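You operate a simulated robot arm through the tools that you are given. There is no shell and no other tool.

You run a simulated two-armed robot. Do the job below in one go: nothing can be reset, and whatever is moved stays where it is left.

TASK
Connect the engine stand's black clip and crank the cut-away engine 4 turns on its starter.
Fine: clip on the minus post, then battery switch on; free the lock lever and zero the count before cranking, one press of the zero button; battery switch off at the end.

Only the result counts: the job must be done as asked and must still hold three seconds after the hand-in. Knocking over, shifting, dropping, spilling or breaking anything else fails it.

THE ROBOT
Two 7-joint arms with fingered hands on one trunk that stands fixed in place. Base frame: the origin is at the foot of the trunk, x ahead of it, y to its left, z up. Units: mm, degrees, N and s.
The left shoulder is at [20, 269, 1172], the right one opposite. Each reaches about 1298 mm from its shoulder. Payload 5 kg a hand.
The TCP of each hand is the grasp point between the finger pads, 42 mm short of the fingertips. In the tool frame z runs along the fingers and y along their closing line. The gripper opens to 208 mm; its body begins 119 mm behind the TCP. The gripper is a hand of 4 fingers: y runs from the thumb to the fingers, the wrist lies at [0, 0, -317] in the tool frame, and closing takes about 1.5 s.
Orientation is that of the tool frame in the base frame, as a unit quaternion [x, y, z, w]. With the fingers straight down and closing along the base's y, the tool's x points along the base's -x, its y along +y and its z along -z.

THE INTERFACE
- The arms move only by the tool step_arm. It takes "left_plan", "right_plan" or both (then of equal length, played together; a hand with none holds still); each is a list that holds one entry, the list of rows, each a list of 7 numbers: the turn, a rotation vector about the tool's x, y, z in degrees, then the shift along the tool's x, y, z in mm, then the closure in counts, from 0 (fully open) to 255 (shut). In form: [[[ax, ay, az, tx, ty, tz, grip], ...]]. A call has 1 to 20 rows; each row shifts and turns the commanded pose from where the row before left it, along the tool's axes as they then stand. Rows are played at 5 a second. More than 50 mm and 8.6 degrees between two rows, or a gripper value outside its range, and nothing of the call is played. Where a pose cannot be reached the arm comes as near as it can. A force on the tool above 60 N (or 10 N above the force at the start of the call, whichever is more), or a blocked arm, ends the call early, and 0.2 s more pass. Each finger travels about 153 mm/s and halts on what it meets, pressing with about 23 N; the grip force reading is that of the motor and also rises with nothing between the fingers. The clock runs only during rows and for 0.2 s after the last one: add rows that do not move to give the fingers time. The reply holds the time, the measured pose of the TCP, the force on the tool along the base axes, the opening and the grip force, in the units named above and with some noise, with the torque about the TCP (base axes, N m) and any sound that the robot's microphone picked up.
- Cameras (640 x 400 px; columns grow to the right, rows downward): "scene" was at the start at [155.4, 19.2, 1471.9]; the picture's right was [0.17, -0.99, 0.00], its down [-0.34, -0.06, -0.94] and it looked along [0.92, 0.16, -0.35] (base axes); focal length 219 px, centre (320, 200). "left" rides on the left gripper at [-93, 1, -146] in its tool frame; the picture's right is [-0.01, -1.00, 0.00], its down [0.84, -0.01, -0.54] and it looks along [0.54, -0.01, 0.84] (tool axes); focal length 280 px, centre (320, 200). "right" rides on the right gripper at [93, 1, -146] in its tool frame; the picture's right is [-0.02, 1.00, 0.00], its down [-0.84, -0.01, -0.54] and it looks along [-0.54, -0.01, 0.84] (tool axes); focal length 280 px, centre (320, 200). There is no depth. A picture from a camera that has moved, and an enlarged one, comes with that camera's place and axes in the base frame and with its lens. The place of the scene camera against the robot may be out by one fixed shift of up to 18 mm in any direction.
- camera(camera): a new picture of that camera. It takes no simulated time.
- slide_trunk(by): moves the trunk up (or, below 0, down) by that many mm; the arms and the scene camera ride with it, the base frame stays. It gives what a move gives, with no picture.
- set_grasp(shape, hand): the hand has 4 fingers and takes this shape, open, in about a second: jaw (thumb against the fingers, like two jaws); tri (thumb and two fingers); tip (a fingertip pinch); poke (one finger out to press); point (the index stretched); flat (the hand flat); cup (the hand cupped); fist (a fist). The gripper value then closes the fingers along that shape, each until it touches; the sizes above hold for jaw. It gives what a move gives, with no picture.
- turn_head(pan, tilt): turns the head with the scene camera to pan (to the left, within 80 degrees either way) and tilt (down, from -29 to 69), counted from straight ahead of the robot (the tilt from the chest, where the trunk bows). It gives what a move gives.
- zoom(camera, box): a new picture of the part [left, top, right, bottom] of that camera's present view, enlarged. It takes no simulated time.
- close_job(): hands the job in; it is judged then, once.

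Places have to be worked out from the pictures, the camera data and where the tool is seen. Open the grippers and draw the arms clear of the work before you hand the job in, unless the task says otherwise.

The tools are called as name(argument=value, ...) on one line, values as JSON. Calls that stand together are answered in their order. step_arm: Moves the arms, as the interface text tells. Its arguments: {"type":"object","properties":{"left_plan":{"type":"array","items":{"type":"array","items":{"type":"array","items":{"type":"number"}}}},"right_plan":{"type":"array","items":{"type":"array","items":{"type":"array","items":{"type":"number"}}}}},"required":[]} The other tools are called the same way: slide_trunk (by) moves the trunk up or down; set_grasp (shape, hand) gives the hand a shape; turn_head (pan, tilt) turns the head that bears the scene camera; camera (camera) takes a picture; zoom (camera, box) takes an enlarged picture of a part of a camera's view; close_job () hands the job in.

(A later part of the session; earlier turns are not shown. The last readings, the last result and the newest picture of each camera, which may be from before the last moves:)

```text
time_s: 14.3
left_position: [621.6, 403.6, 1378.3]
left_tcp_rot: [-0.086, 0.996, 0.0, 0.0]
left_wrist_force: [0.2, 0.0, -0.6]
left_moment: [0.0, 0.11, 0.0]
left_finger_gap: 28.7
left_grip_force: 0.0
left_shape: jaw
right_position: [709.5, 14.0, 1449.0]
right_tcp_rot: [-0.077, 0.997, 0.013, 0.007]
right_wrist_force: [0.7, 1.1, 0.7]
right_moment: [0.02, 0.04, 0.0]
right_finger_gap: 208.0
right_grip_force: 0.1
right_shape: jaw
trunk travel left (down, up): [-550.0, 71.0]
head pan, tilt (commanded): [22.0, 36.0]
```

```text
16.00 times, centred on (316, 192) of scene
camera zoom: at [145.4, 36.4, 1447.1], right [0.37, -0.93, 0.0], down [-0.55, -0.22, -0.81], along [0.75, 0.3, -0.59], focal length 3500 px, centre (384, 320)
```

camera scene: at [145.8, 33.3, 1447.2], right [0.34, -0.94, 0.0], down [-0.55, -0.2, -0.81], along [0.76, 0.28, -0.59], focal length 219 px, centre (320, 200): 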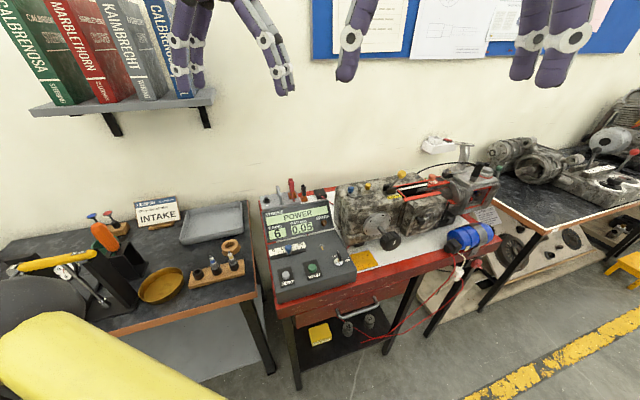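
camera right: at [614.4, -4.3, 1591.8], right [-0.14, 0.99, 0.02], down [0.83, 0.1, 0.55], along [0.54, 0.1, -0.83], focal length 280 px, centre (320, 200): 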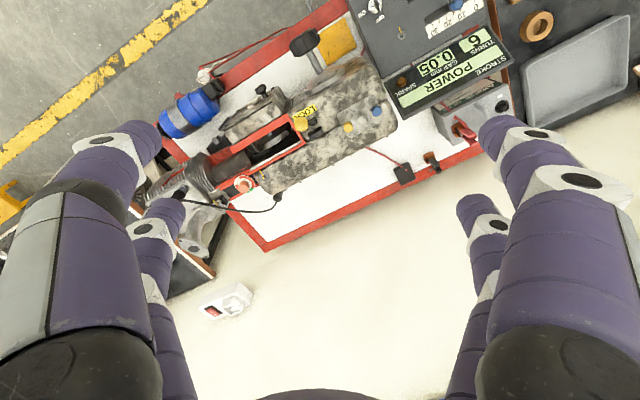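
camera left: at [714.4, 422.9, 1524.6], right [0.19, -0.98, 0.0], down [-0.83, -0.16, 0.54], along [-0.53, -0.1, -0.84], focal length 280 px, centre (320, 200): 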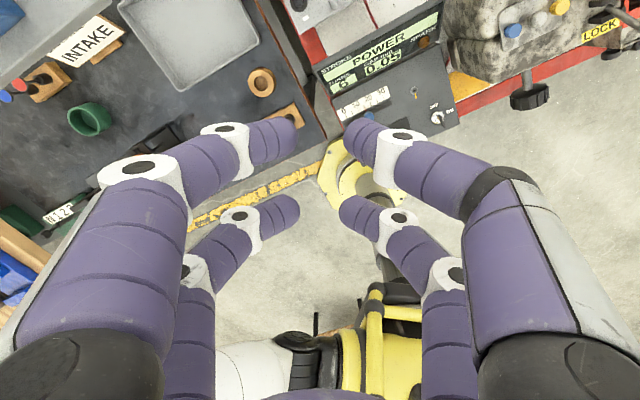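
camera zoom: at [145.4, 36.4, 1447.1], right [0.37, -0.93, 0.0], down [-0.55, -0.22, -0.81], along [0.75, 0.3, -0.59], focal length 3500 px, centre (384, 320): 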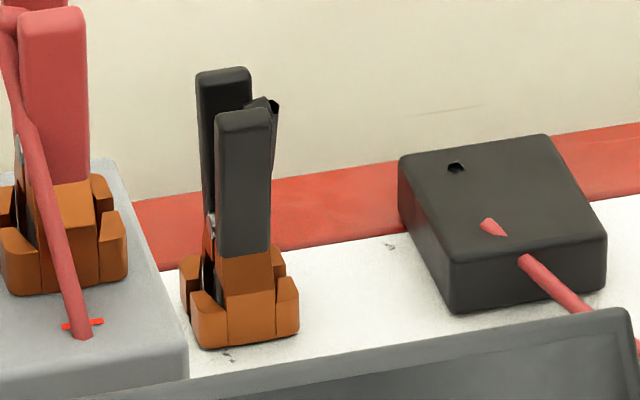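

Refined: clip axis ≈ [920, 386] (bench z≈825, handles' top ≈905), minus post ≈ [733, 462], base z≈930, top ≈949. Now I retract the right hand a bit and yaw the left hand ~-62° so its closing line runs front-to-back across the clip handles, opening the fingers partly.

step_arm(right_plan=[[[0, 0, 0, 36, -12, 0, 0], [0, 0, 0, 36, -12, 0, 0], [0, 0, 0, 36, -12, 0, 0], [0, 0, 0, 36, -12, 0, 0], [0, 0, 0, 36, -12, 0, 0], [0, 0, 0, 0, 0, 0, 0], [0, 0, 0, 0, 0, 0, 0], [0, 0, 0, 0, 0, 0, 0], [0, 0, 0, 0, 0, 0, 0]]], left_plan=[[[0, 0, 7, 0, 0, 0, 150], [0, 0, 7, 0, 0, 0, 150], [0, 0, 7, 0, 0, 0, 150], [0, 0, 7, 0, 0, 0, 150], [0, 0, 7, 0, 0, 0, 150], [0, 0, 7, 0, 0, 0, 150], [0, 0, 7, 0, 0, 0, 150], [0, 0, 7, 0, 0, 0, 150], [0, 0, 6.6, 0, 0, 0, 150]]])

camera(camera="scene")

camera(camera="left")

```text
time_s: 16.3
left_position: [621.4, 404.4, 1381.6]
left_tcp_rot: [0.444, 0.896, 0.001, 0.001]
left_wrist_force: [-0.4, 0.9, 0.6]
left_moment: [0.05, -0.06, -0.04]
left_finger_gap: 85.3
left_grip_force: 0.0
left_shape: jaw
right_position: [540.6, -70.4, 1440.8]
right_tcp_rot: [-0.08, 0.997, 0.011, 0.008]
right_wrist_force: [-0.3, 0.0, 0.0]
right_moment: [-0.03, -0.08, -0.02]
right_finger_gap: 208.0
right_grip_force: 0.0
right_shape: jaw
trunk travel left (down, up): [-550.0, 71.0]
head pan, tilt (commanded): [22.0, 36.0]
```

```text
taken
camera scene: at [144.2, 36.3, 1447.3], right [0.37, -0.93, 0.0], down [-0.54, -0.22, -0.81], along [0.75, 0.3, -0.59], focal length 219 px, centre (320, 200)
```

scene: 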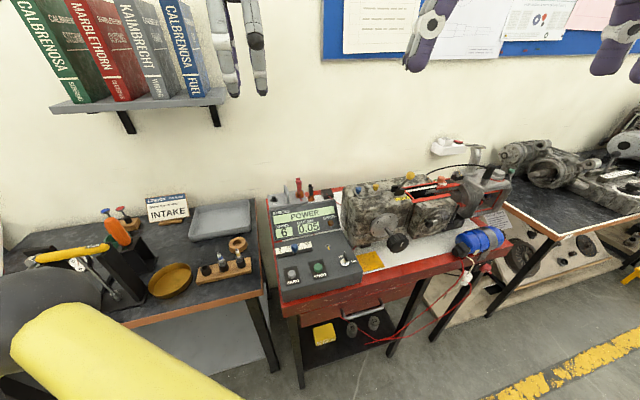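

```text
taken
camera left: at [678.3, 331.3, 1526.6], right [-0.79, -0.62, 0.0], down [-0.52, 0.66, 0.54], along [-0.33, 0.42, -0.84], focal length 280 px, centre (320, 200)
```

left: 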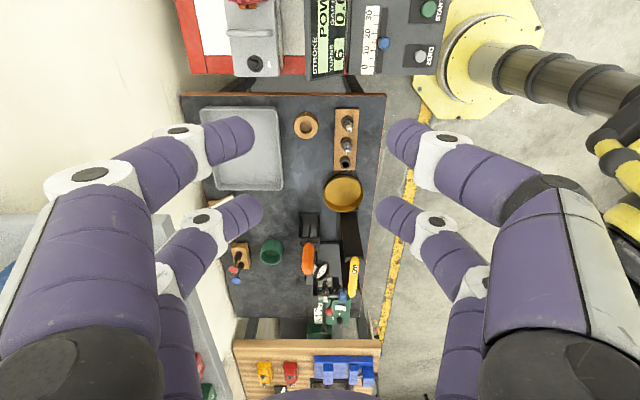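

Yaw reached cleanly and the left view is aligned with the stand. I'll zoom this view around the battery/back edge to refine the post position and see the wall gap.

zoom(camera="left", box=[160, 0, 320, 100])

zoom(camera="left", box=[225, 30, 289, 80])

```text
4.00 times, centred on (240, 50) of left
camera zoom: at [678.3, 331.3, 1526.6], right [-0.79, -0.62, 0.0], down [-0.52, 0.66, 0.54], along [-0.33, 0.42, -0.84], focal length 1122 px, centre (640, 800)
```

zoom: 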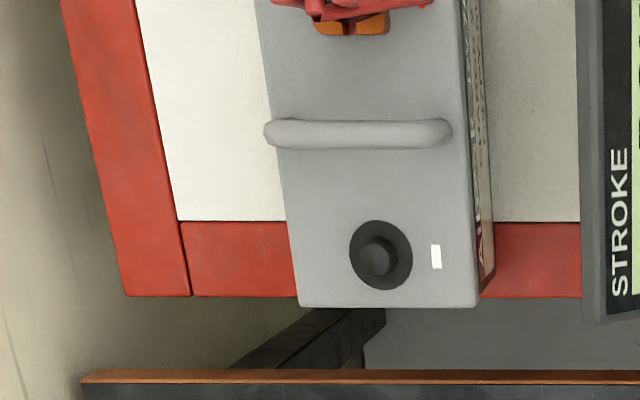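

```text
8.00 times, centred on (257, 55) of left
camera zoom: at [678.3, 331.3, 1526.6], right [-0.79, -0.62, 0.0], down [-0.52, 0.66, 0.54], along [-0.33, 0.42, -0.84], focal length 2243 px, centre (824, 1360)
```

zoom: 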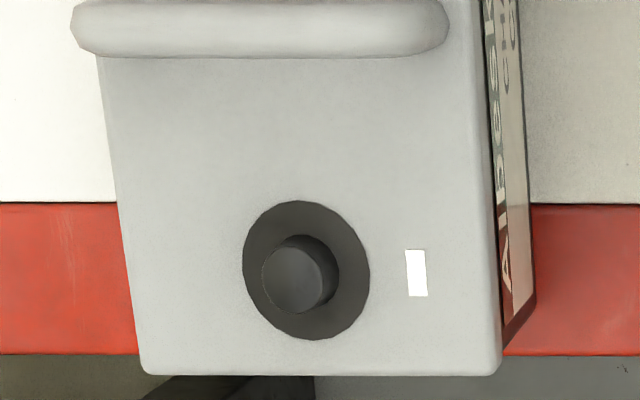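

Post axis confirmed ≈ [732.5, 462], battery handle top ≈972, bench back edge ~70 mm behind the clip. I'll tilt the left hand 15° (wrist toward the robot) and move to a hover above and right of the clip so finger pair B is over it.

step_arm(left_plan=[[[-7.5, 0, 0, 0, 0, 0, 165], [-7.5, 0, 0, 0, 0, 0, 165], [0, 0, 0, -23, 14.2, 29.8, 165], [0, 0, 0, -23, 14.2, 29.8, 165], [0, 0, 0, -23, 14.2, 29.8, 165], [0, 0, 0, -23, 14.2, 29.8, 165], [0, 0, 0, -23, 14.2, 29.8, 165], [0, 0, 0, -23, 14.2, 29.8, 165], [0, 0, 0, -23, 14.2, 29.8, 165], [0, 0, 0, -23, 14.2, 29.8, 165], [0, 0, 0, -23, 14.2, 29.8, 165], [0, 0, 0, -23, 14.2, 29.8, 165], [0, 0, 0, 0, 0, 0, 165]]])

camera(camera="left")

camera(camera="scene")

camera(camera="right")

```text
time_s: 19.1
left_position: [932.1, 350.6, 1124.5]
left_tcp_rot: [0.439, 0.889, 0.117, 0.059]
left_wrist_force: [-0.8, 0.1, 0.0]
left_moment: [-0.06, -0.06, 0.02]
left_finger_gap: 73.7
left_grip_force: 0.1
left_shape: jaw
right_position: [539.1, -70.2, 1441.8]
right_tcp_rot: [-0.079, 0.997, 0.011, 0.009]
right_wrist_force: [-0.6, 0.8, 1.6]
right_moment: [0.01, -0.09, -0.01]
right_finger_gap: 208.2
right_grip_force: 0.0
right_shape: jaw
trunk travel left (down, up): [-550.0, 71.0]
head pan, tilt (commanded): [22.0, 36.0]
```

```text
taken
camera left: at [959.5, 254.6, 1266.5], right [-0.76, -0.6, -0.26], down [-0.63, 0.58, 0.52], along [-0.16, 0.56, -0.82], focal length 280 px, centre (320, 200)
```

left: 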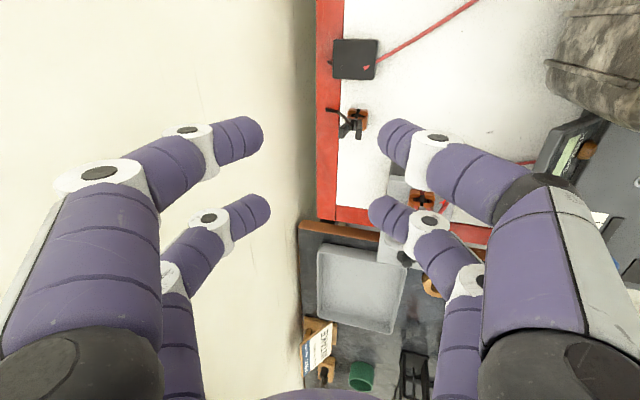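

```text
taken
camera scene: at [143.9, 36.7, 1447.4], right [0.38, -0.93, 0.0], down [-0.54, -0.22, -0.81], along [0.75, 0.3, -0.59], focal length 219 px, centre (320, 200)
```

scene: 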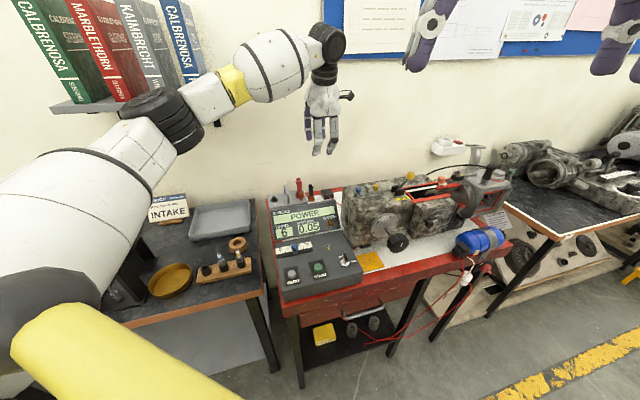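

```text
taken
camera right: at [443.5, -87.0, 1586.6], right [-0.14, 0.99, 0.02], down [0.83, 0.11, 0.55], along [0.55, 0.1, -0.83], focal length 280 px, centre (320, 200)
```

right: 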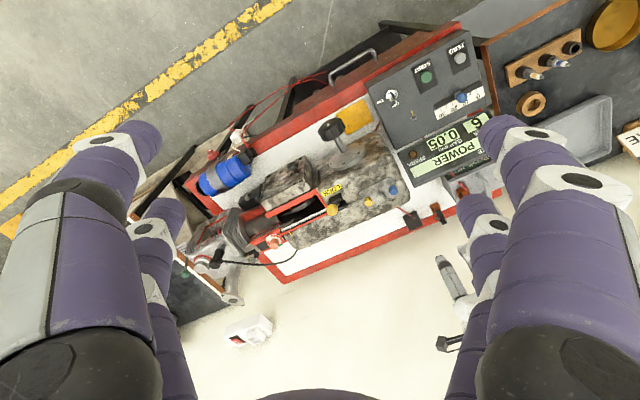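

The hover is good; the left camera sees the clip, bench edge and wall strip. Zooming for exact clip position and finger alignment.

zoom(camera="left", box=[290, 80, 410, 160])

zoom(camera="left", box=[325, 100, 381, 140])

zoom(camera="left", box=[240, 160, 440, 285])

zoom(camera="scene", box=[250, 60, 410, 220])

```text
5.00 times, centred on (350, 120) of left
camera zoom: at [959.5, 254.6, 1266.5], right [-0.76, -0.6, -0.26], down [-0.63, 0.58, 0.52], along [-0.16, 0.56, -0.82], focal length 1402 px, centre (170, 600)
```

zoom: 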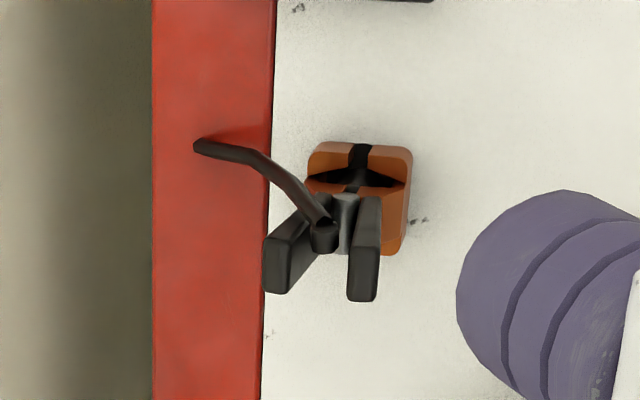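

```text
10.00 times, centred on (353, 120) of left
camera zoom: at [959.5, 254.6, 1266.5], right [-0.76, -0.6, -0.26], down [-0.63, 0.58, 0.52], along [-0.16, 0.56, -0.82], focal length 2804 px, centre (-10, 1000)
```

zoom: 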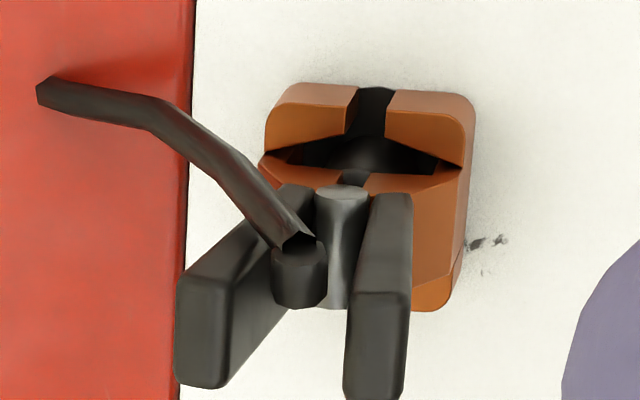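

```text
3.20 times, centred on (340, 222) of left
camera zoom: at [959.5, 254.6, 1266.5], right [-0.76, -0.6, -0.26], down [-0.63, 0.58, 0.52], along [-0.16, 0.56, -0.82], focal length 897 px, centre (256, 128)
```

zoom: 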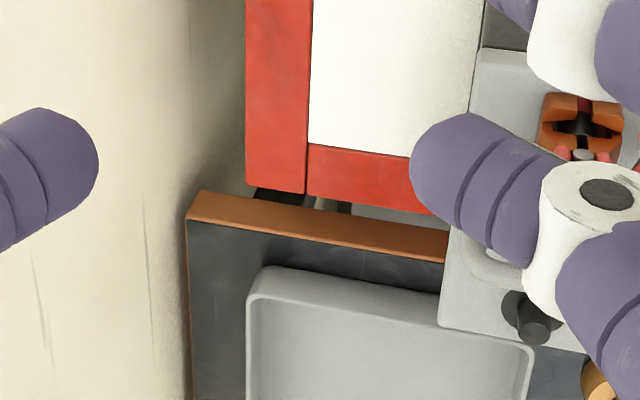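

```text
2.50 times, centred on (330, 140) of scene
camera zoom: at [143.9, 36.7, 1447.4], right [0.38, -0.93, 0.0], down [-0.54, -0.22, -0.81], along [0.75, 0.3, -0.59], focal length 547 px, centre (295, 350)
```

zoom: 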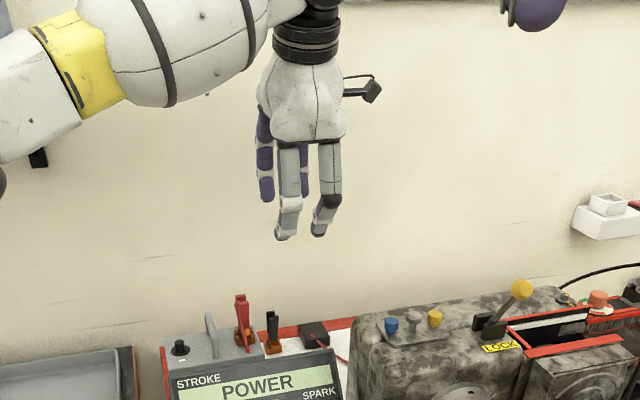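

Triangulation agrees well: clip handles' top at z≈899 centred ≈[925, 390], bench z≈822, wall >100 mm behind. I'll descend most of the way and re-check.

step_arm(left_plan=[[[0, 0, 0, 0, -7.4, 34.3, 170], [0, 0, 0, 0, -7.4, 34.3, 170], [0, 0, 0, 0, -7.4, 34.3, 170], [0, 0, 0, 0, -7.4, 34.3, 170], [0, 0, 0, 0, 0, 0, 170]]])

camera(camera="left")

zoom(camera="left", box=[260, 100, 400, 240])

zoom(camera="scene", box=[270, 140, 370, 220])

```text
time_s: 20.3
left_position: [936.6, 353.1, 987.0]
left_tcp_rot: [0.439, 0.889, 0.117, 0.058]
left_wrist_force: [-0.9, -1.0, 0.5]
left_moment: [0.05, 0.01, 0.01]
left_finger_gap: 69.6
left_grip_force: 0.0
left_shape: jaw
right_position: [540.3, -70.3, 1442.6]
right_tcp_rot: [-0.079, 0.997, 0.013, 0.008]
right_wrist_force: [-0.5, 0.8, 0.1]
right_moment: [0.06, -0.09, 0.0]
right_finger_gap: 208.0
right_grip_force: 0.1
right_shape: jaw
trunk travel left (down, up): [-550.0, 71.0]
head pan, tilt (commanded): [22.0, 36.0]
```

```text
taken
camera left: at [965.1, 256.6, 1128.7], right [-0.76, -0.6, -0.26], down [-0.63, 0.58, 0.52], along [-0.16, 0.56, -0.82], focal length 280 px, centre (320, 200)
```

left: 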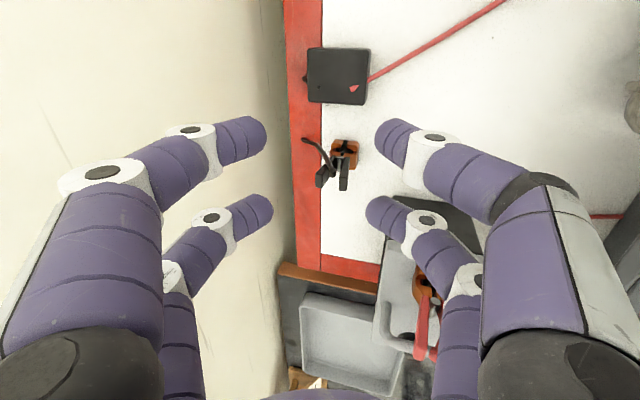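

```text
2.86 times, centred on (330, 170) of left
camera zoom: at [965.1, 256.6, 1128.7], right [-0.76, -0.6, -0.26], down [-0.63, 0.58, 0.52], along [-0.16, 0.56, -0.82], focal length 801 px, centre (291, 286)
```

zoom: 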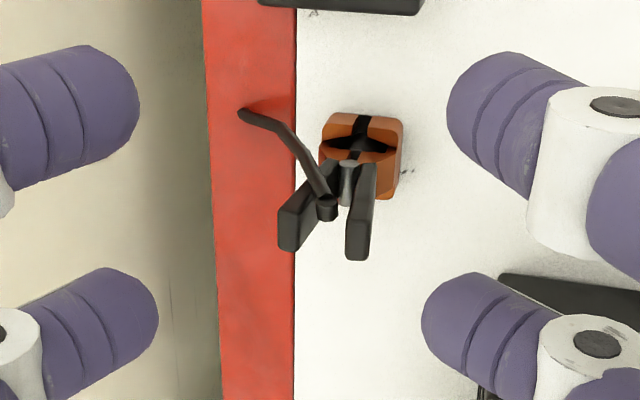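

```text
5.00 times, centred on (320, 180) of scene
camera zoom: at [144.2, 36.0, 1447.4], right [0.37, -0.93, 0.0], down [-0.54, -0.22, -0.81], along [0.75, 0.3, -0.59], focal length 1094 px, centre (320, 300)
```

zoom: 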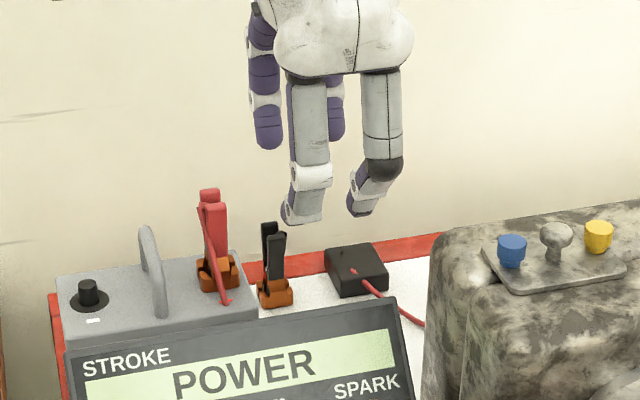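

Prediction matches the picture within ~1.5 px. I'll descend the final ~67 mm along the tool so pair B straddles the handles, then look again before closing.

step_arm(left_plan=[[[0, 0, 0, 0.3, -4, 16.7, 170], [0, 0, 0, 0.3, -4, 16.7, 170], [0, 0, 0, 0.3, -4, 16.7, 170], [0, 0, 0, 0.3, -4, 16.7, 170], [0, 0, 0, 0, 0, 0, 170]]])

zoom(camera="left", box=[230, 110, 410, 260])

zoom(camera="scene", box=[280, 160, 350, 220])

camera(camera="right")

```text
time_s: 21.5
left_position: [938.5, 356.5, 918.5]
left_tcp_rot: [0.44, 0.888, 0.117, 0.058]
left_wrist_force: [-0.2, -0.1, 0.7]
left_moment: [0.01, -0.02, 0.0]
left_finger_gap: 69.6
left_grip_force: 0.1
left_shape: jaw
right_position: [540.4, -71.2, 1442.1]
right_tcp_rot: [-0.078, 0.997, 0.01, 0.009]
right_wrist_force: [-0.5, -0.5, -0.3]
right_moment: [-0.02, -0.02, -0.01]
right_finger_gap: 207.8
right_grip_force: 0.0
right_shape: jaw
trunk travel left (down, up): [-550.0, 71.0]
head pan, tilt (commanded): [22.0, 36.0]
```

```text
2.67 times, centred on (320, 185) of left
camera zoom: at [965.8, 260.2, 1059.5], right [-0.76, -0.6, -0.26], down [-0.63, 0.58, 0.52], along [-0.16, 0.56, -0.82], focal length 748 px, centre (320, 240)
```

zoom: 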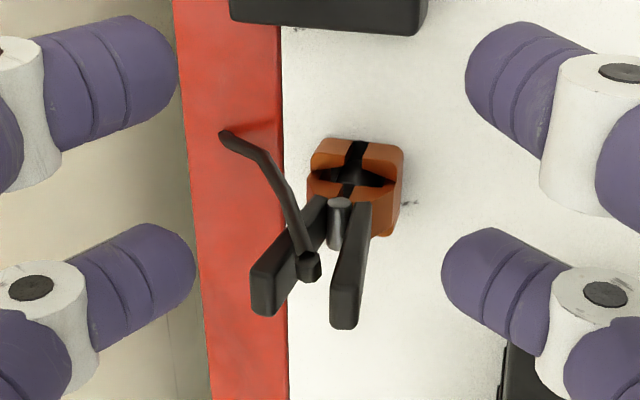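

```text
6.67 times, centred on (315, 190) of scene
camera zoom: at [144.5, 36.2, 1447.3], right [0.37, -0.93, 0.0], down [-0.54, -0.22, -0.81], along [0.75, 0.3, -0.59], focal length 1458 px, centre (353, 267)
```

zoom: 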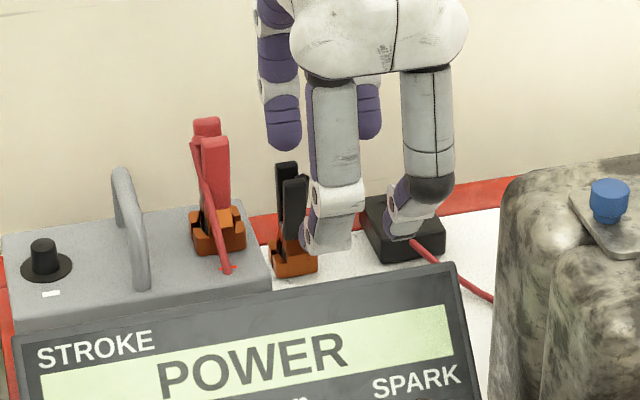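

```text
taken
camera right: at [444.5, -87.7, 1586.0], right [-0.14, 0.99, 0.02], down [0.83, 0.11, 0.55], along [0.54, 0.1, -0.83], focal length 280 px, centre (320, 200)
```

right: 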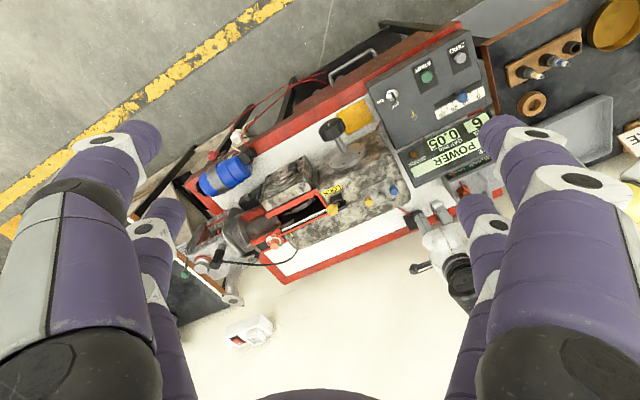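

Pair B straddles the handles, but comparing views the finger pair sits ~9-12 mm right of the clip centre. I'll shift 9 mm left (tool +x) and re-check.

step_arm(left_plan=[[[0, 0, 0, 4.5, 0, 1, 170], [0, 0, 0, 4.5, 0, 1, 170], [0, 0, 0, 0, 0, 0, 180]]])

zoom(camera="left", box=[260, 150, 380, 250])

zoom(camera="scene", box=[290, 170, 345, 215])

```text
time_s: 22.3
left_position: [932.0, 366.7, 917.3]
left_tcp_rot: [0.441, 0.888, 0.117, 0.059]
left_wrist_force: [0.6, -0.4, -0.4]
left_moment: [0.01, -0.02, -0.03]
left_finger_gap: 62.0
left_grip_force: 0.1
left_shape: jaw
right_position: [541.2, -70.6, 1442.5]
right_tcp_rot: [-0.079, 0.997, 0.011, 0.008]
right_wrist_force: [0.3, 0.8, -0.3]
right_moment: [0.02, 0.0, 0.03]
right_finger_gap: 208.0
right_grip_force: 0.0
right_shape: jaw
trunk travel left (down, up): [-550.0, 71.0]
head pan, tilt (commanded): [22.0, 36.0]
```

```text
4.00 times, centred on (320, 200) of left
camera zoom: at [960.3, 269.6, 1057.6], right [-0.76, -0.6, -0.26], down [-0.63, 0.58, 0.52], along [-0.16, 0.56, -0.82], focal length 1122 px, centre (320, 200)
```

zoom: 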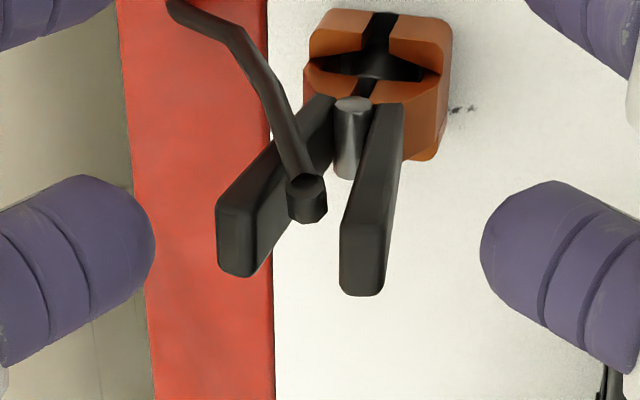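

```text
8.89 times, centred on (318, 192) of scene
camera zoom: at [144.7, 36.3, 1447.2], right [0.37, -0.93, 0.0], down [-0.54, -0.22, -0.81], along [0.75, 0.3, -0.59], focal length 1945 px, centre (342, 267)
```

zoom: 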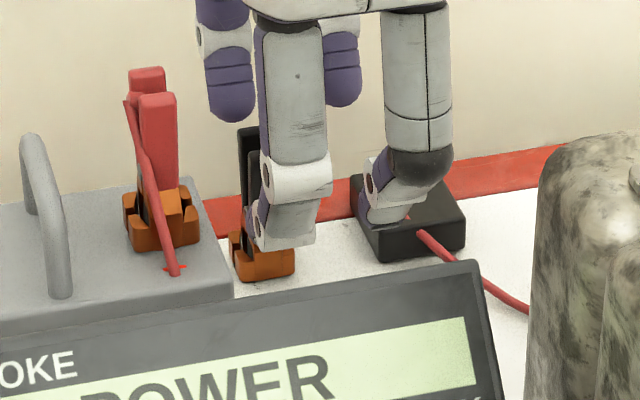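

Alignment now looks centred to within a few mm from both views. I'll close the fingers gradually on the handles.

step_arm(left_plan=[[[0, 0, 0, 0, 0, 0, 195], [0, 0, 0, 0, 0, 0, 205], [0, 0, 0, 0, 0, 0, 215], [0, 0, 0, 0, 0, 0, 225], [0, 0, 0, 0, 0, 0, 235], [0, 0, 0, 0, 0, 0, 235]]])

zoom(camera="left", box=[260, 150, 380, 250])

zoom(camera="scene", box=[290, 170, 345, 215])

```text
time_s: 23.7
left_position: [932.2, 366.6, 917.7]
left_tcp_rot: [0.439, 0.889, 0.118, 0.058]
left_wrist_force: [-0.3, -0.6, 3.1]
left_moment: [0.07, 0.07, -0.01]
left_finger_gap: 18.0
left_grip_force: 0.2
left_shape: jaw
right_position: [540.9, -70.8, 1442.2]
right_tcp_rot: [-0.079, 0.997, 0.011, 0.009]
right_wrist_force: [-0.1, -0.7, -0.4]
right_moment: [-0.02, 0.0, 0.01]
right_finger_gap: 208.2
right_grip_force: 0.1
right_shape: jaw
trunk travel left (down, up): [-550.0, 71.0]
head pan, tilt (commanded): [22.0, 36.0]
```

```text
4.00 times, centred on (320, 200) of left
camera zoom: at [960.2, 269.6, 1058.1], right [-0.76, -0.6, -0.26], down [-0.63, 0.58, 0.52], along [-0.16, 0.56, -0.82], focal length 1122 px, centre (320, 200)
```

zoom: 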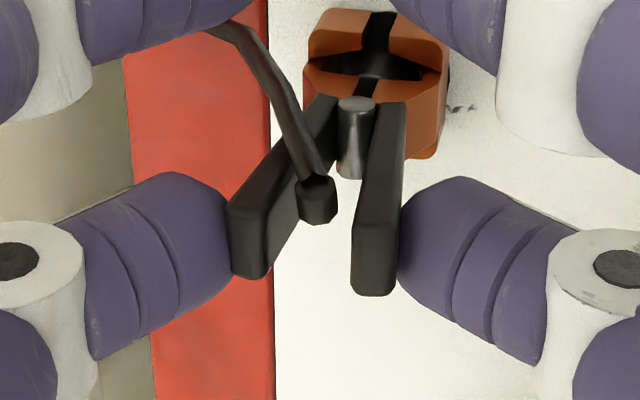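

```text
8.89 times, centred on (318, 192) of scene
camera zoom: at [144.5, 36.3, 1447.2], right [0.37, -0.93, 0.0], down [-0.54, -0.22, -0.81], along [0.75, 0.3, -0.59], focal length 1945 px, centre (342, 267)
```

zoom: 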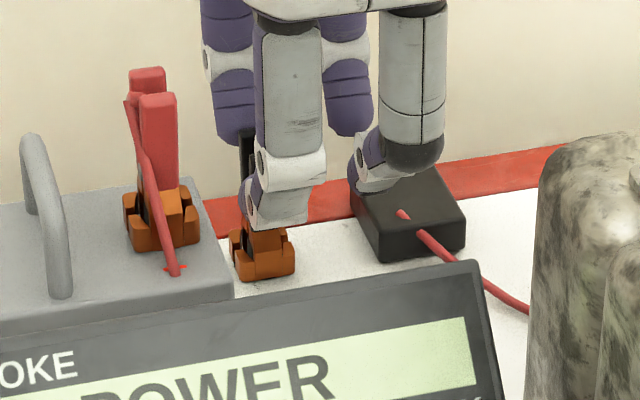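

Pair B is touching both handles; I'll close fully to grip and check again.

step_arm(left_plan=[[[0, 0, 0, 0, 0, 0, 245], [0, 0, 0, 0, 0, 0, 255], [0, 0, 0, 0, 0, 0, 255], [0, 0, 0, 0, 0, 0, 255], [0, 0, 0, 0, 0, 0, 255]]])

zoom(camera="left", box=[260, 150, 380, 250])

zoom(camera="scene", box=[290, 170, 345, 215])

```text
time_s: 24.9
left_position: [931.6, 366.3, 915.8]
left_tcp_rot: [0.44, 0.889, 0.118, 0.058]
left_wrist_force: [-0.7, -1.7, -2.8]
left_moment: [-0.23, 0.13, 0.06]
left_finger_gap: 0.0
left_grip_force: 22.9
left_shape: jaw
right_position: [539.6, -71.0, 1441.0]
right_tcp_rot: [-0.079, 0.997, 0.012, 0.008]
right_wrist_force: [-0.2, -0.1, 0.6]
right_moment: [-0.02, -0.02, -0.03]
right_finger_gap: 208.0
right_grip_force: 0.1
right_shape: jaw
trunk travel left (down, up): [-550.0, 71.0]
head pan, tilt (commanded): [22.0, 36.0]
```

```text
4.00 times, centred on (320, 200) of left
camera zoom: at [960.4, 269.5, 1057.3], right [-0.76, -0.6, -0.26], down [-0.63, 0.58, 0.52], along [-0.16, 0.56, -0.82], focal length 1122 px, centre (320, 200)
```

zoom: 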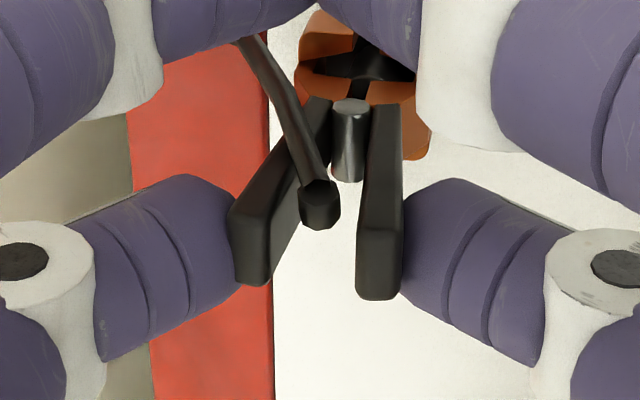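

```text
8.89 times, centred on (318, 192) of scene
camera zoom: at [144.8, 36.4, 1447.1], right [0.37, -0.93, 0.0], down [-0.55, -0.22, -0.81], along [0.75, 0.3, -0.59], focal length 1945 px, centre (342, 267)
```

zoom: 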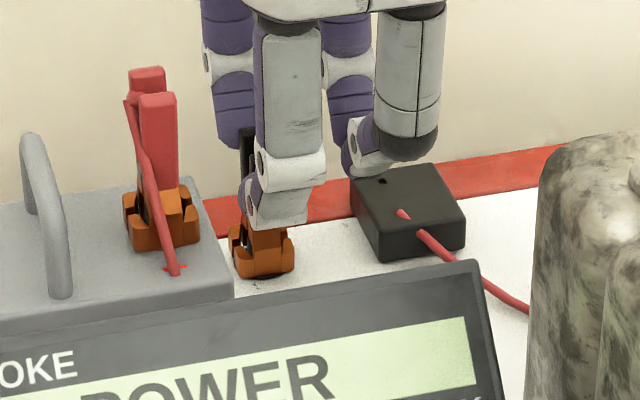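

The clip is gripped (force ~23 N). I'll lift 24 mm straight up and check that it follows.

step_arm(left_plan=[[[0, 0, 0, 0, 1.04, -3.86, 255], [0, 0, 0, 0, 2.08, -7.72, 255], [0, 0, 0, 0, 3.12, -11.6, 255], [0, 0, 0, 0, 0, 0, 255]]])

zoom(camera="left", box=[260, 130, 380, 250])

zoom(camera="scene", box=[290, 170, 345, 215])

```text
time_s: 25.9
left_position: [931.2, 365.2, 941.2]
left_tcp_rot: [0.44, 0.889, 0.117, 0.058]
left_wrist_force: [0.1, 0.1, -1.1]
left_moment: [-0.02, 0.0, 0.0]
left_finger_gap: 0.0
left_grip_force: 22.8
left_shape: jaw
right_position: [541.4, -70.6, 1442.0]
right_tcp_rot: [-0.079, 0.997, 0.011, 0.008]
right_wrist_force: [0.7, 0.7, -0.1]
right_moment: [0.0, 0.06, -0.01]
right_finger_gap: 208.3
right_grip_force: 0.0
right_shape: jaw
trunk travel left (down, up): [-550.0, 71.0]
head pan, tilt (commanded): [22.0, 36.0]
```

```text
3.33 times, centred on (320, 190) of left
camera zoom: at [959.2, 268.7, 1082.5], right [-0.76, -0.6, -0.26], down [-0.63, 0.58, 0.52], along [-0.16, 0.56, -0.82], focal length 935 px, centre (320, 233)
```

zoom: 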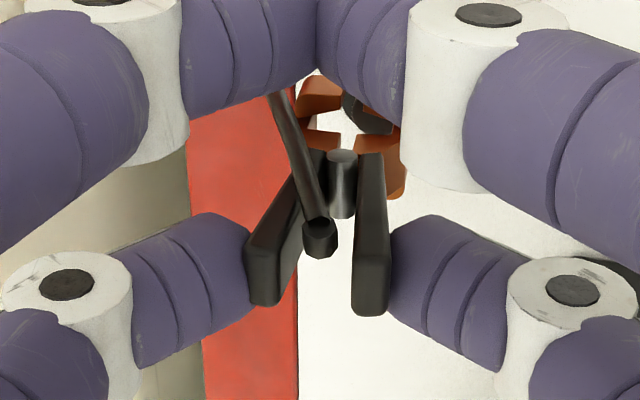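

```text
8.89 times, centred on (318, 192) of scene
camera zoom: at [145.1, 36.5, 1447.1], right [0.37, -0.93, 0.0], down [-0.55, -0.22, -0.81], along [0.75, 0.3, -0.59], focal length 1945 px, centre (342, 267)
```

zoom: 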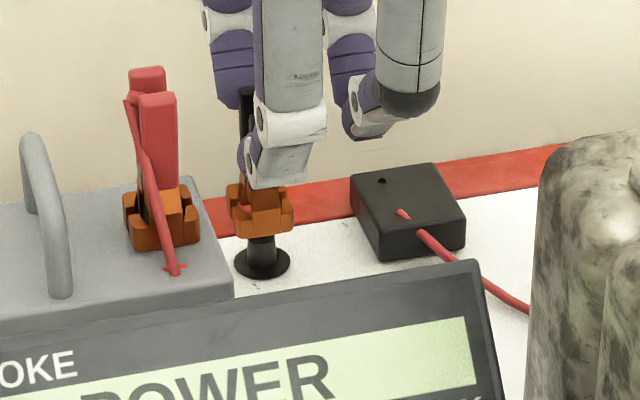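

The clip came off a parking post cleanly and hangs upright in the grip. I'll raise it ~200 mm clear of everything and look.

step_arm(left_plan=[[[0, 0, 0, 0, 5, -18.6, 255], [0, 0, 0, 0, 10, -37.2, 255], [0, 0, 0, 0, 10, -37.2, 255], [0, 0, 0, 0, 10, -37.2, 255], [0, 0, 0, 0, 10, -37.2, 255], [0, 0, 0, 0, 9, -33.5, 255], [0, 0, 0, 0, 0, 0, 255]]])

camera(camera="left")

zoom(camera="left", box=[260, 120, 380, 240])

zoom(camera="scene", box=[260, 100, 400, 220])

```text
time_s: 27.5
left_position: [930.9, 365.5, 1146.5]
left_tcp_rot: [0.439, 0.889, 0.118, 0.057]
left_wrist_force: [0.0, 0.5, -0.9]
left_moment: [-0.06, 0.05, 0.03]
left_finger_gap: 0.1
left_grip_force: 23.3
left_shape: jaw
right_position: [541.4, -70.2, 1442.0]
right_tcp_rot: [-0.079, 0.997, 0.011, 0.006]
right_wrist_force: [0.0, -0.3, 0.6]
right_moment: [-0.03, 0.09, 0.04]
right_finger_gap: 208.1
right_grip_force: 0.0
right_shape: jaw
trunk travel left (down, up): [-550.0, 71.0]
head pan, tilt (commanded): [22.0, 36.0]
```

```text
taken
camera left: at [959.5, 267.5, 1287.9], right [-0.76, -0.6, -0.26], down [-0.63, 0.58, 0.52], along [-0.16, 0.56, -0.82], focal length 280 px, centre (320, 200)
```

left: 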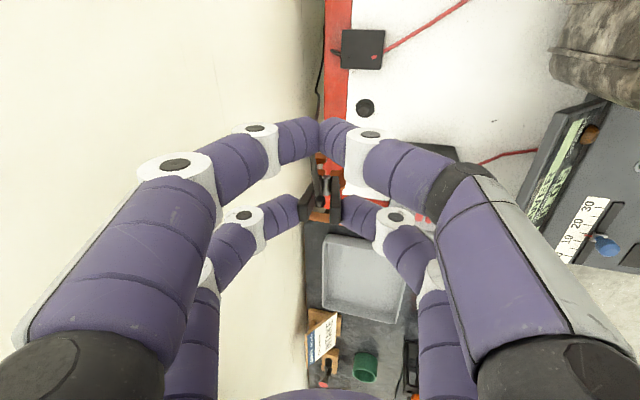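

```text
3.33 times, centred on (320, 180) of left
camera zoom: at [959.5, 267.5, 1287.9], right [-0.76, -0.6, -0.26], down [-0.63, 0.58, 0.52], along [-0.16, 0.56, -0.82], focal length 935 px, centre (320, 267)
```

zoom: 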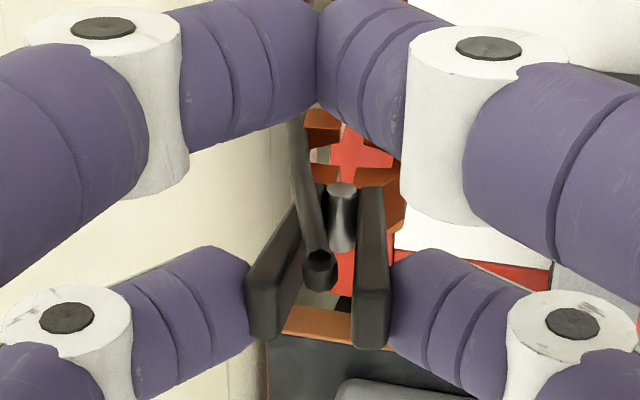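

```text
3.33 times, centred on (330, 160) of scene
camera zoom: at [145.4, 36.7, 1447.0], right [0.37, -0.93, 0.0], down [-0.55, -0.22, -0.81], along [0.75, 0.3, -0.59], focal length 729 px, centre (287, 333)
```

zoom: 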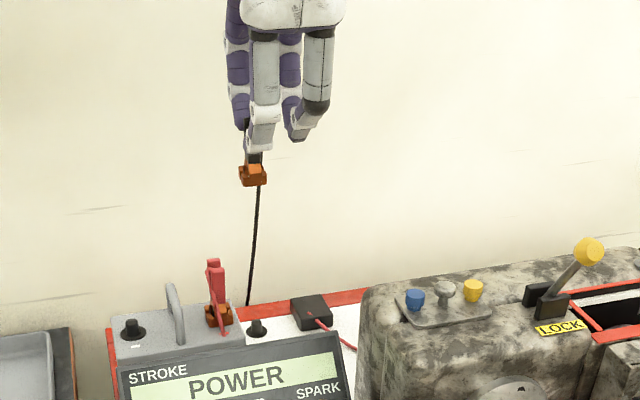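

The lead hangs from the clip behind the bench; the clip is held well. I'll measure the parking post exactly (its relation to the clip gives the offset I need for the minus post).

zoom(camera="left", box=[346, 92, 386, 122])

zoom(camera="scene", box=[262, 185, 322, 215])

zoom(camera="scene", box=[296, 140, 326, 165])

zoom(camera="right", box=[400, 160, 500, 240])

```text
13.33 times, centred on (366, 107) of left
camera zoom: at [959.5, 267.5, 1287.9], right [-0.76, -0.6, -0.26], down [-0.63, 0.58, 0.52], along [-0.16, 0.56, -0.82], focal length 3738 px, centre (-293, 1440)
```

zoom: 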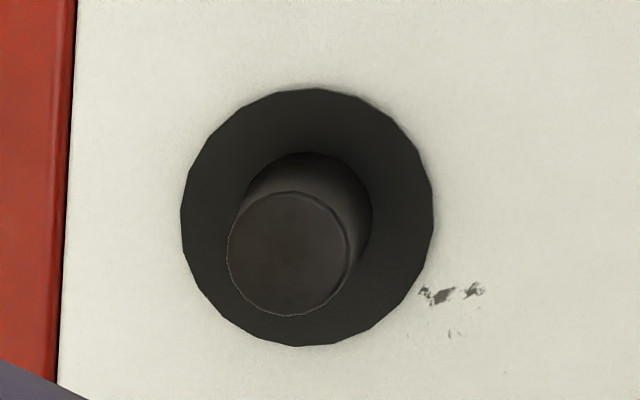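

```text
10.67 times, centred on (292, 200) of scene
camera zoom: at [145.4, 36.7, 1447.0], right [0.37, -0.93, 0.0], down [-0.55, -0.22, -0.81], along [0.75, 0.3, -0.59], focal length 2334 px, centre (619, 200)
```

zoom: 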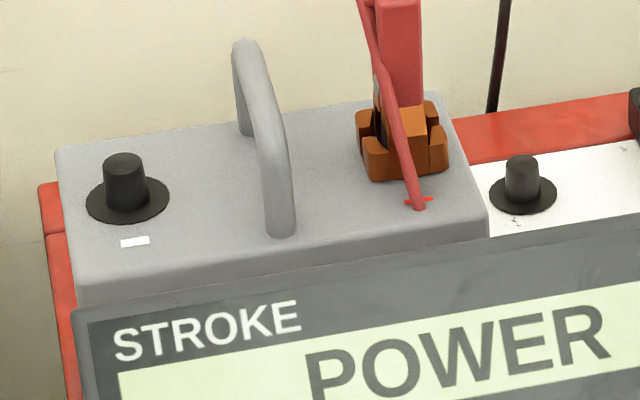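

```text
16.00 times, centred on (311, 152) of scene
camera zoom: at [145.4, 36.7, 1447.0], right [0.37, -0.93, 0.0], down [-0.55, -0.22, -0.81], along [0.75, 0.3, -0.59], focal length 3500 px, centre (464, 960)
```

zoom: 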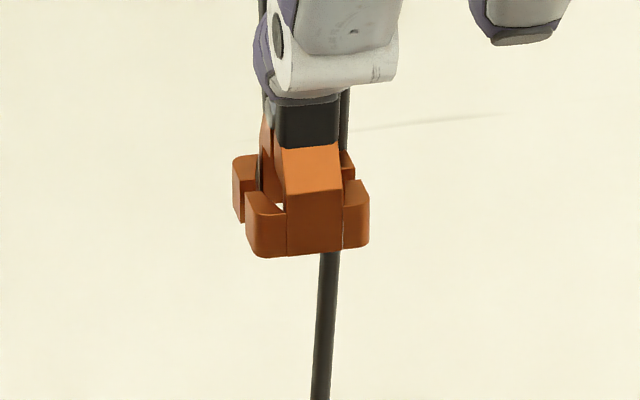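

```text
5.00 times, centred on (450, 200) of right
camera zoom: at [445.8, -86.9, 1585.4], right [-0.14, 0.99, 0.02], down [0.83, 0.11, 0.55], along [0.54, 0.1, -0.83], focal length 1402 px, centre (-330, 200)
```

zoom: 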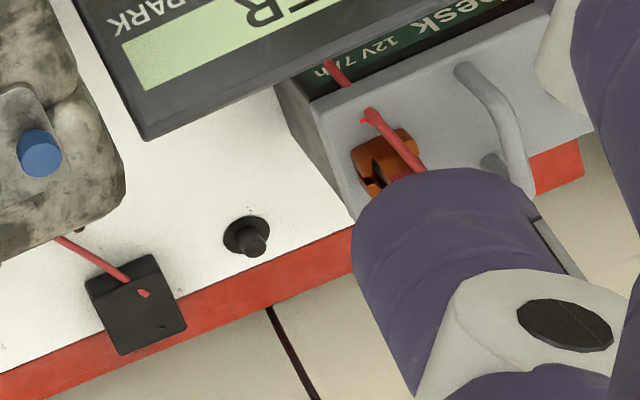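

Parking post axis = [925.8, 390.4], minus post ≈ [732, 464], so the shift is known. I'll translate at height toward the battery, then yaw +90° so the idle finger pair ends up behind the battery, away from its handle and the red clip.

step_arm(left_plan=[[[0, 0, 0, 18, -7, -2, 255], [0, 0, 0, 34, -13, -3.6, 255], [0, 0, 0, 38, -14.6, -4, 255], [0, 0, 0, 38, -14.6, -4, 255], [0, 0, 0, 38, -14.6, -4, 255], [0, 0, 0, 23.4, -9, -2.4, 255], [0, 0, 0, 0, 0, 0, 255]]])

step_arm(left_plan=[[[0, 1.2, -4.4, 0, 0, 0, 255], [0, 2.1, -7.8, 0, 0, 0, 255], [0, 2.1, -7.8, 0, 0, 0, 255], [0, 2.1, -7.8, 0, 0, 0, 255], [0, 2.1, -7.8, 0, 0, 0, 255], [0, 2.1, -7.8, 0, 0, 0, 255], [0, 2.1, -7.8, 0, 0, 0, 255], [0, 2.1, -7.8, 0, 0, 0, 255], [0, 2.1, -7.8, 0, 0, 0, 255], [0, 2.1, -7.8, 0, 0, 0, 255], [0, 2.1, -7.8, 0, 0, 0, 255], [0, 1.2, -4.5, 0, 0, 0, 255], [0, 0, 0, 0, 0, 0, 255]]])

camera(camera="left")

camera(camera="scene")

```text
time_s: 29.1
left_position: [759.2, 473.3, 1150.9]
left_tcp_rot: [0.44, 0.888, 0.118, 0.058]
left_wrist_force: [0.1, -0.4, -1.1]
left_moment: [0.0, 0.02, -0.02]
left_finger_gap: 0.0
left_grip_force: 23.5
left_shape: jaw
right_position: [541.0, -71.4, 1443.4]
right_tcp_rot: [-0.079, 0.997, 0.012, 0.007]
right_wrist_force: [-0.4, -0.7, -1.3]
right_moment: [0.0, -0.01, 0.01]
right_finger_gap: 208.1
right_grip_force: 0.1
right_shape: jaw
trunk travel left (down, up): [-550.0, 71.0]
head pan, tilt (commanded): [22.0, 36.0]
```

```text
time_s: 31.9
left_position: [758.4, 471.9, 1151.2]
left_tcp_rot: [-0.319, 0.939, 0.125, -0.042]
left_wrist_force: [-0.8, -1.0, -0.3]
left_moment: [-0.03, -0.04, -0.01]
left_finger_gap: 0.1
left_grip_force: 23.6
left_shape: jaw
right_position: [541.7, -70.7, 1441.6]
right_tcp_rot: [-0.08, 0.997, 0.011, 0.008]
right_wrist_force: [0.7, -0.1, -0.4]
right_moment: [0.0, -0.02, 0.02]
right_finger_gap: 207.9
right_grip_force: 0.2
right_shape: jaw
trunk travel left (down, up): [-550.0, 71.0]
head pan, tilt (commanded): [22.0, 36.0]
```

```text
taken
camera left: at [855.8, 498.7, 1291.0], right [0.6, -0.76, -0.26], down [-0.58, -0.63, 0.52], along [-0.56, -0.16, -0.82], focal length 280 px, centre (320, 200)
```

left: 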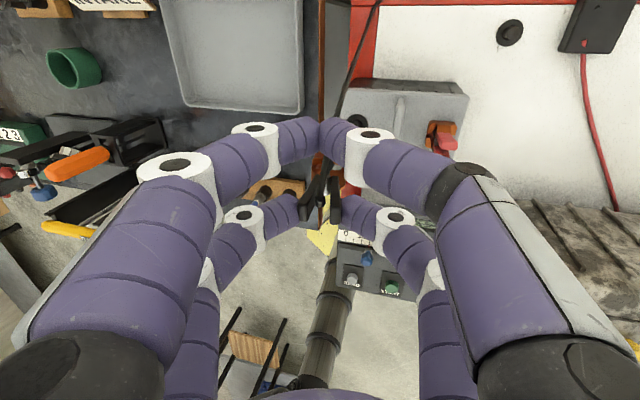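

```text
taken
camera scene: at [144.8, 36.4, 1447.2], right [0.37, -0.93, 0.0], down [-0.55, -0.22, -0.81], along [0.75, 0.3, -0.59], focal length 219 px, centre (320, 200)
```

scene: 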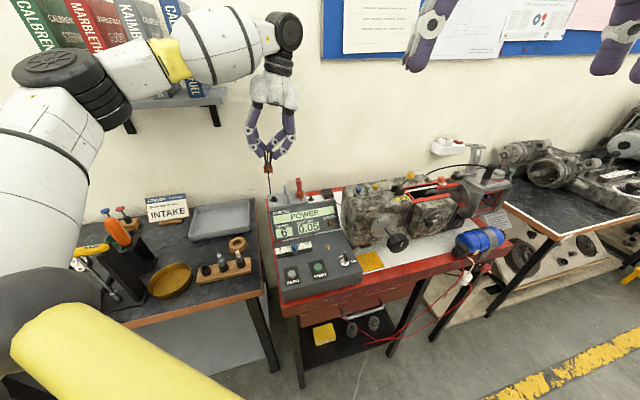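

Rotation done, idle pair now to the back. I'll check alignment of clip jaw over the minus post in zoomed scene and left views.

zoom(camera="scene", box=[230, 130, 320, 215])

zoom(camera="left", box=[280, 80, 420, 230])

zoom(camera="right", box=[400, 120, 520, 240])

```text
4.71 times, centred on (275, 172) of scene
camera zoom: at [144.8, 36.4, 1447.2], right [0.37, -0.93, 0.0], down [-0.55, -0.22, -0.81], along [0.75, 0.3, -0.59], focal length 1030 px, centre (532, 329)
```

zoom: 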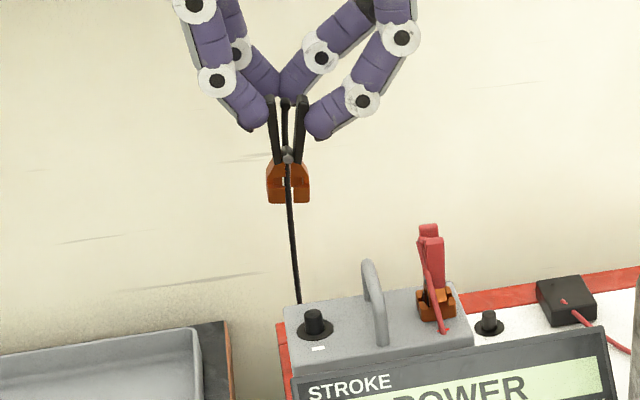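

```text
2.67 times, centred on (350, 155) of left
camera zoom: at [855.8, 498.7, 1291.0], right [0.6, -0.76, -0.26], down [-0.58, -0.63, 0.52], along [-0.56, -0.16, -0.82], focal length 748 px, centre (240, 320)
```

zoom: 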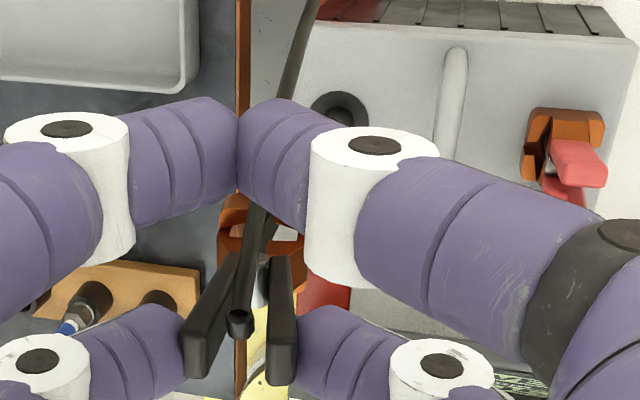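

```text
3.33 times, centred on (460, 180) of right
camera zoom: at [444.9, -87.5, 1585.9], right [-0.14, 0.99, 0.02], down [0.83, 0.11, 0.55], along [0.54, 0.1, -0.83], focal length 935 px, centre (-147, 267)
```

zoom: 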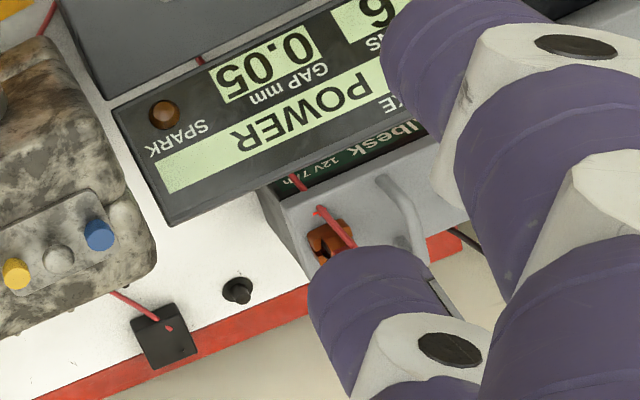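

The scene view shows the clip leaning ~7-8° in the closing plane (it aligned itself with the tilted fingers). I'll take out that tilt by rotating the hand +7.6° about tool x and re-measure.

step_arm(left_plan=[[[3.8, 0, 0, 0, 0, 0, 255], [3.8, 0, 0, 0, 0, 0, 255], [0, 0, 0, 0, 0, 0, 255]]])

zoom(camera="scene", box=[240, 130, 320, 210])

zoom(camera="left", box=[280, 80, 420, 230])

```text
time_s: 32.7
left_position: [757.9, 469.8, 1149.8]
left_tcp_rot: [-0.319, 0.946, 0.061, -0.02]
left_wrist_force: [-0.3, 0.3, -0.6]
left_moment: [0.06, -0.02, 0.01]
left_finger_gap: 0.0
left_grip_force: 23.6
left_shape: jaw
right_position: [540.9, -71.0, 1442.3]
right_tcp_rot: [-0.078, 0.997, 0.012, 0.008]
right_wrist_force: [-0.2, 0.4, 0.1]
right_moment: [0.03, 0.01, 0.02]
right_finger_gap: 208.0
right_grip_force: 0.1
right_shape: jaw
trunk travel left (down, up): [-550.0, 71.0]
head pan, tilt (commanded): [22.0, 36.0]
```

```text
5.00 times, centred on (280, 170) of scene
camera zoom: at [144.7, 36.2, 1447.2], right [0.37, -0.93, 0.0], down [-0.55, -0.22, -0.81], along [0.75, 0.3, -0.59], focal length 1094 px, centre (520, 350)
```

zoom: 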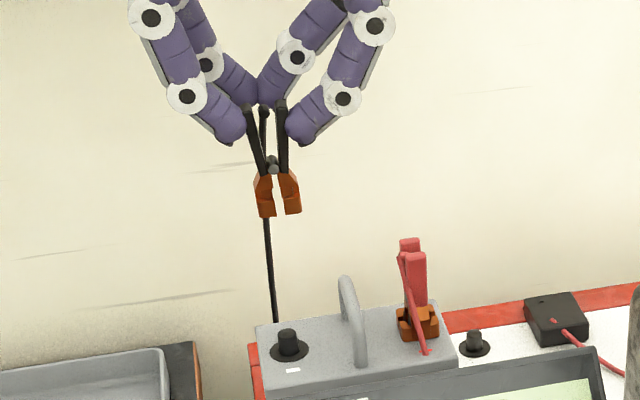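

```text
2.67 times, centred on (350, 155) of left
camera zoom: at [843.8, 512.7, 1294.7], right [0.61, -0.78, -0.13], down [-0.62, -0.58, 0.53], along [-0.49, -0.25, -0.84], focal length 748 px, centre (240, 320)
```

zoom: 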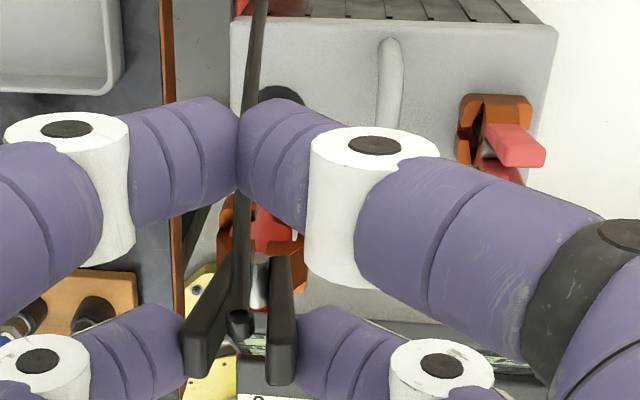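

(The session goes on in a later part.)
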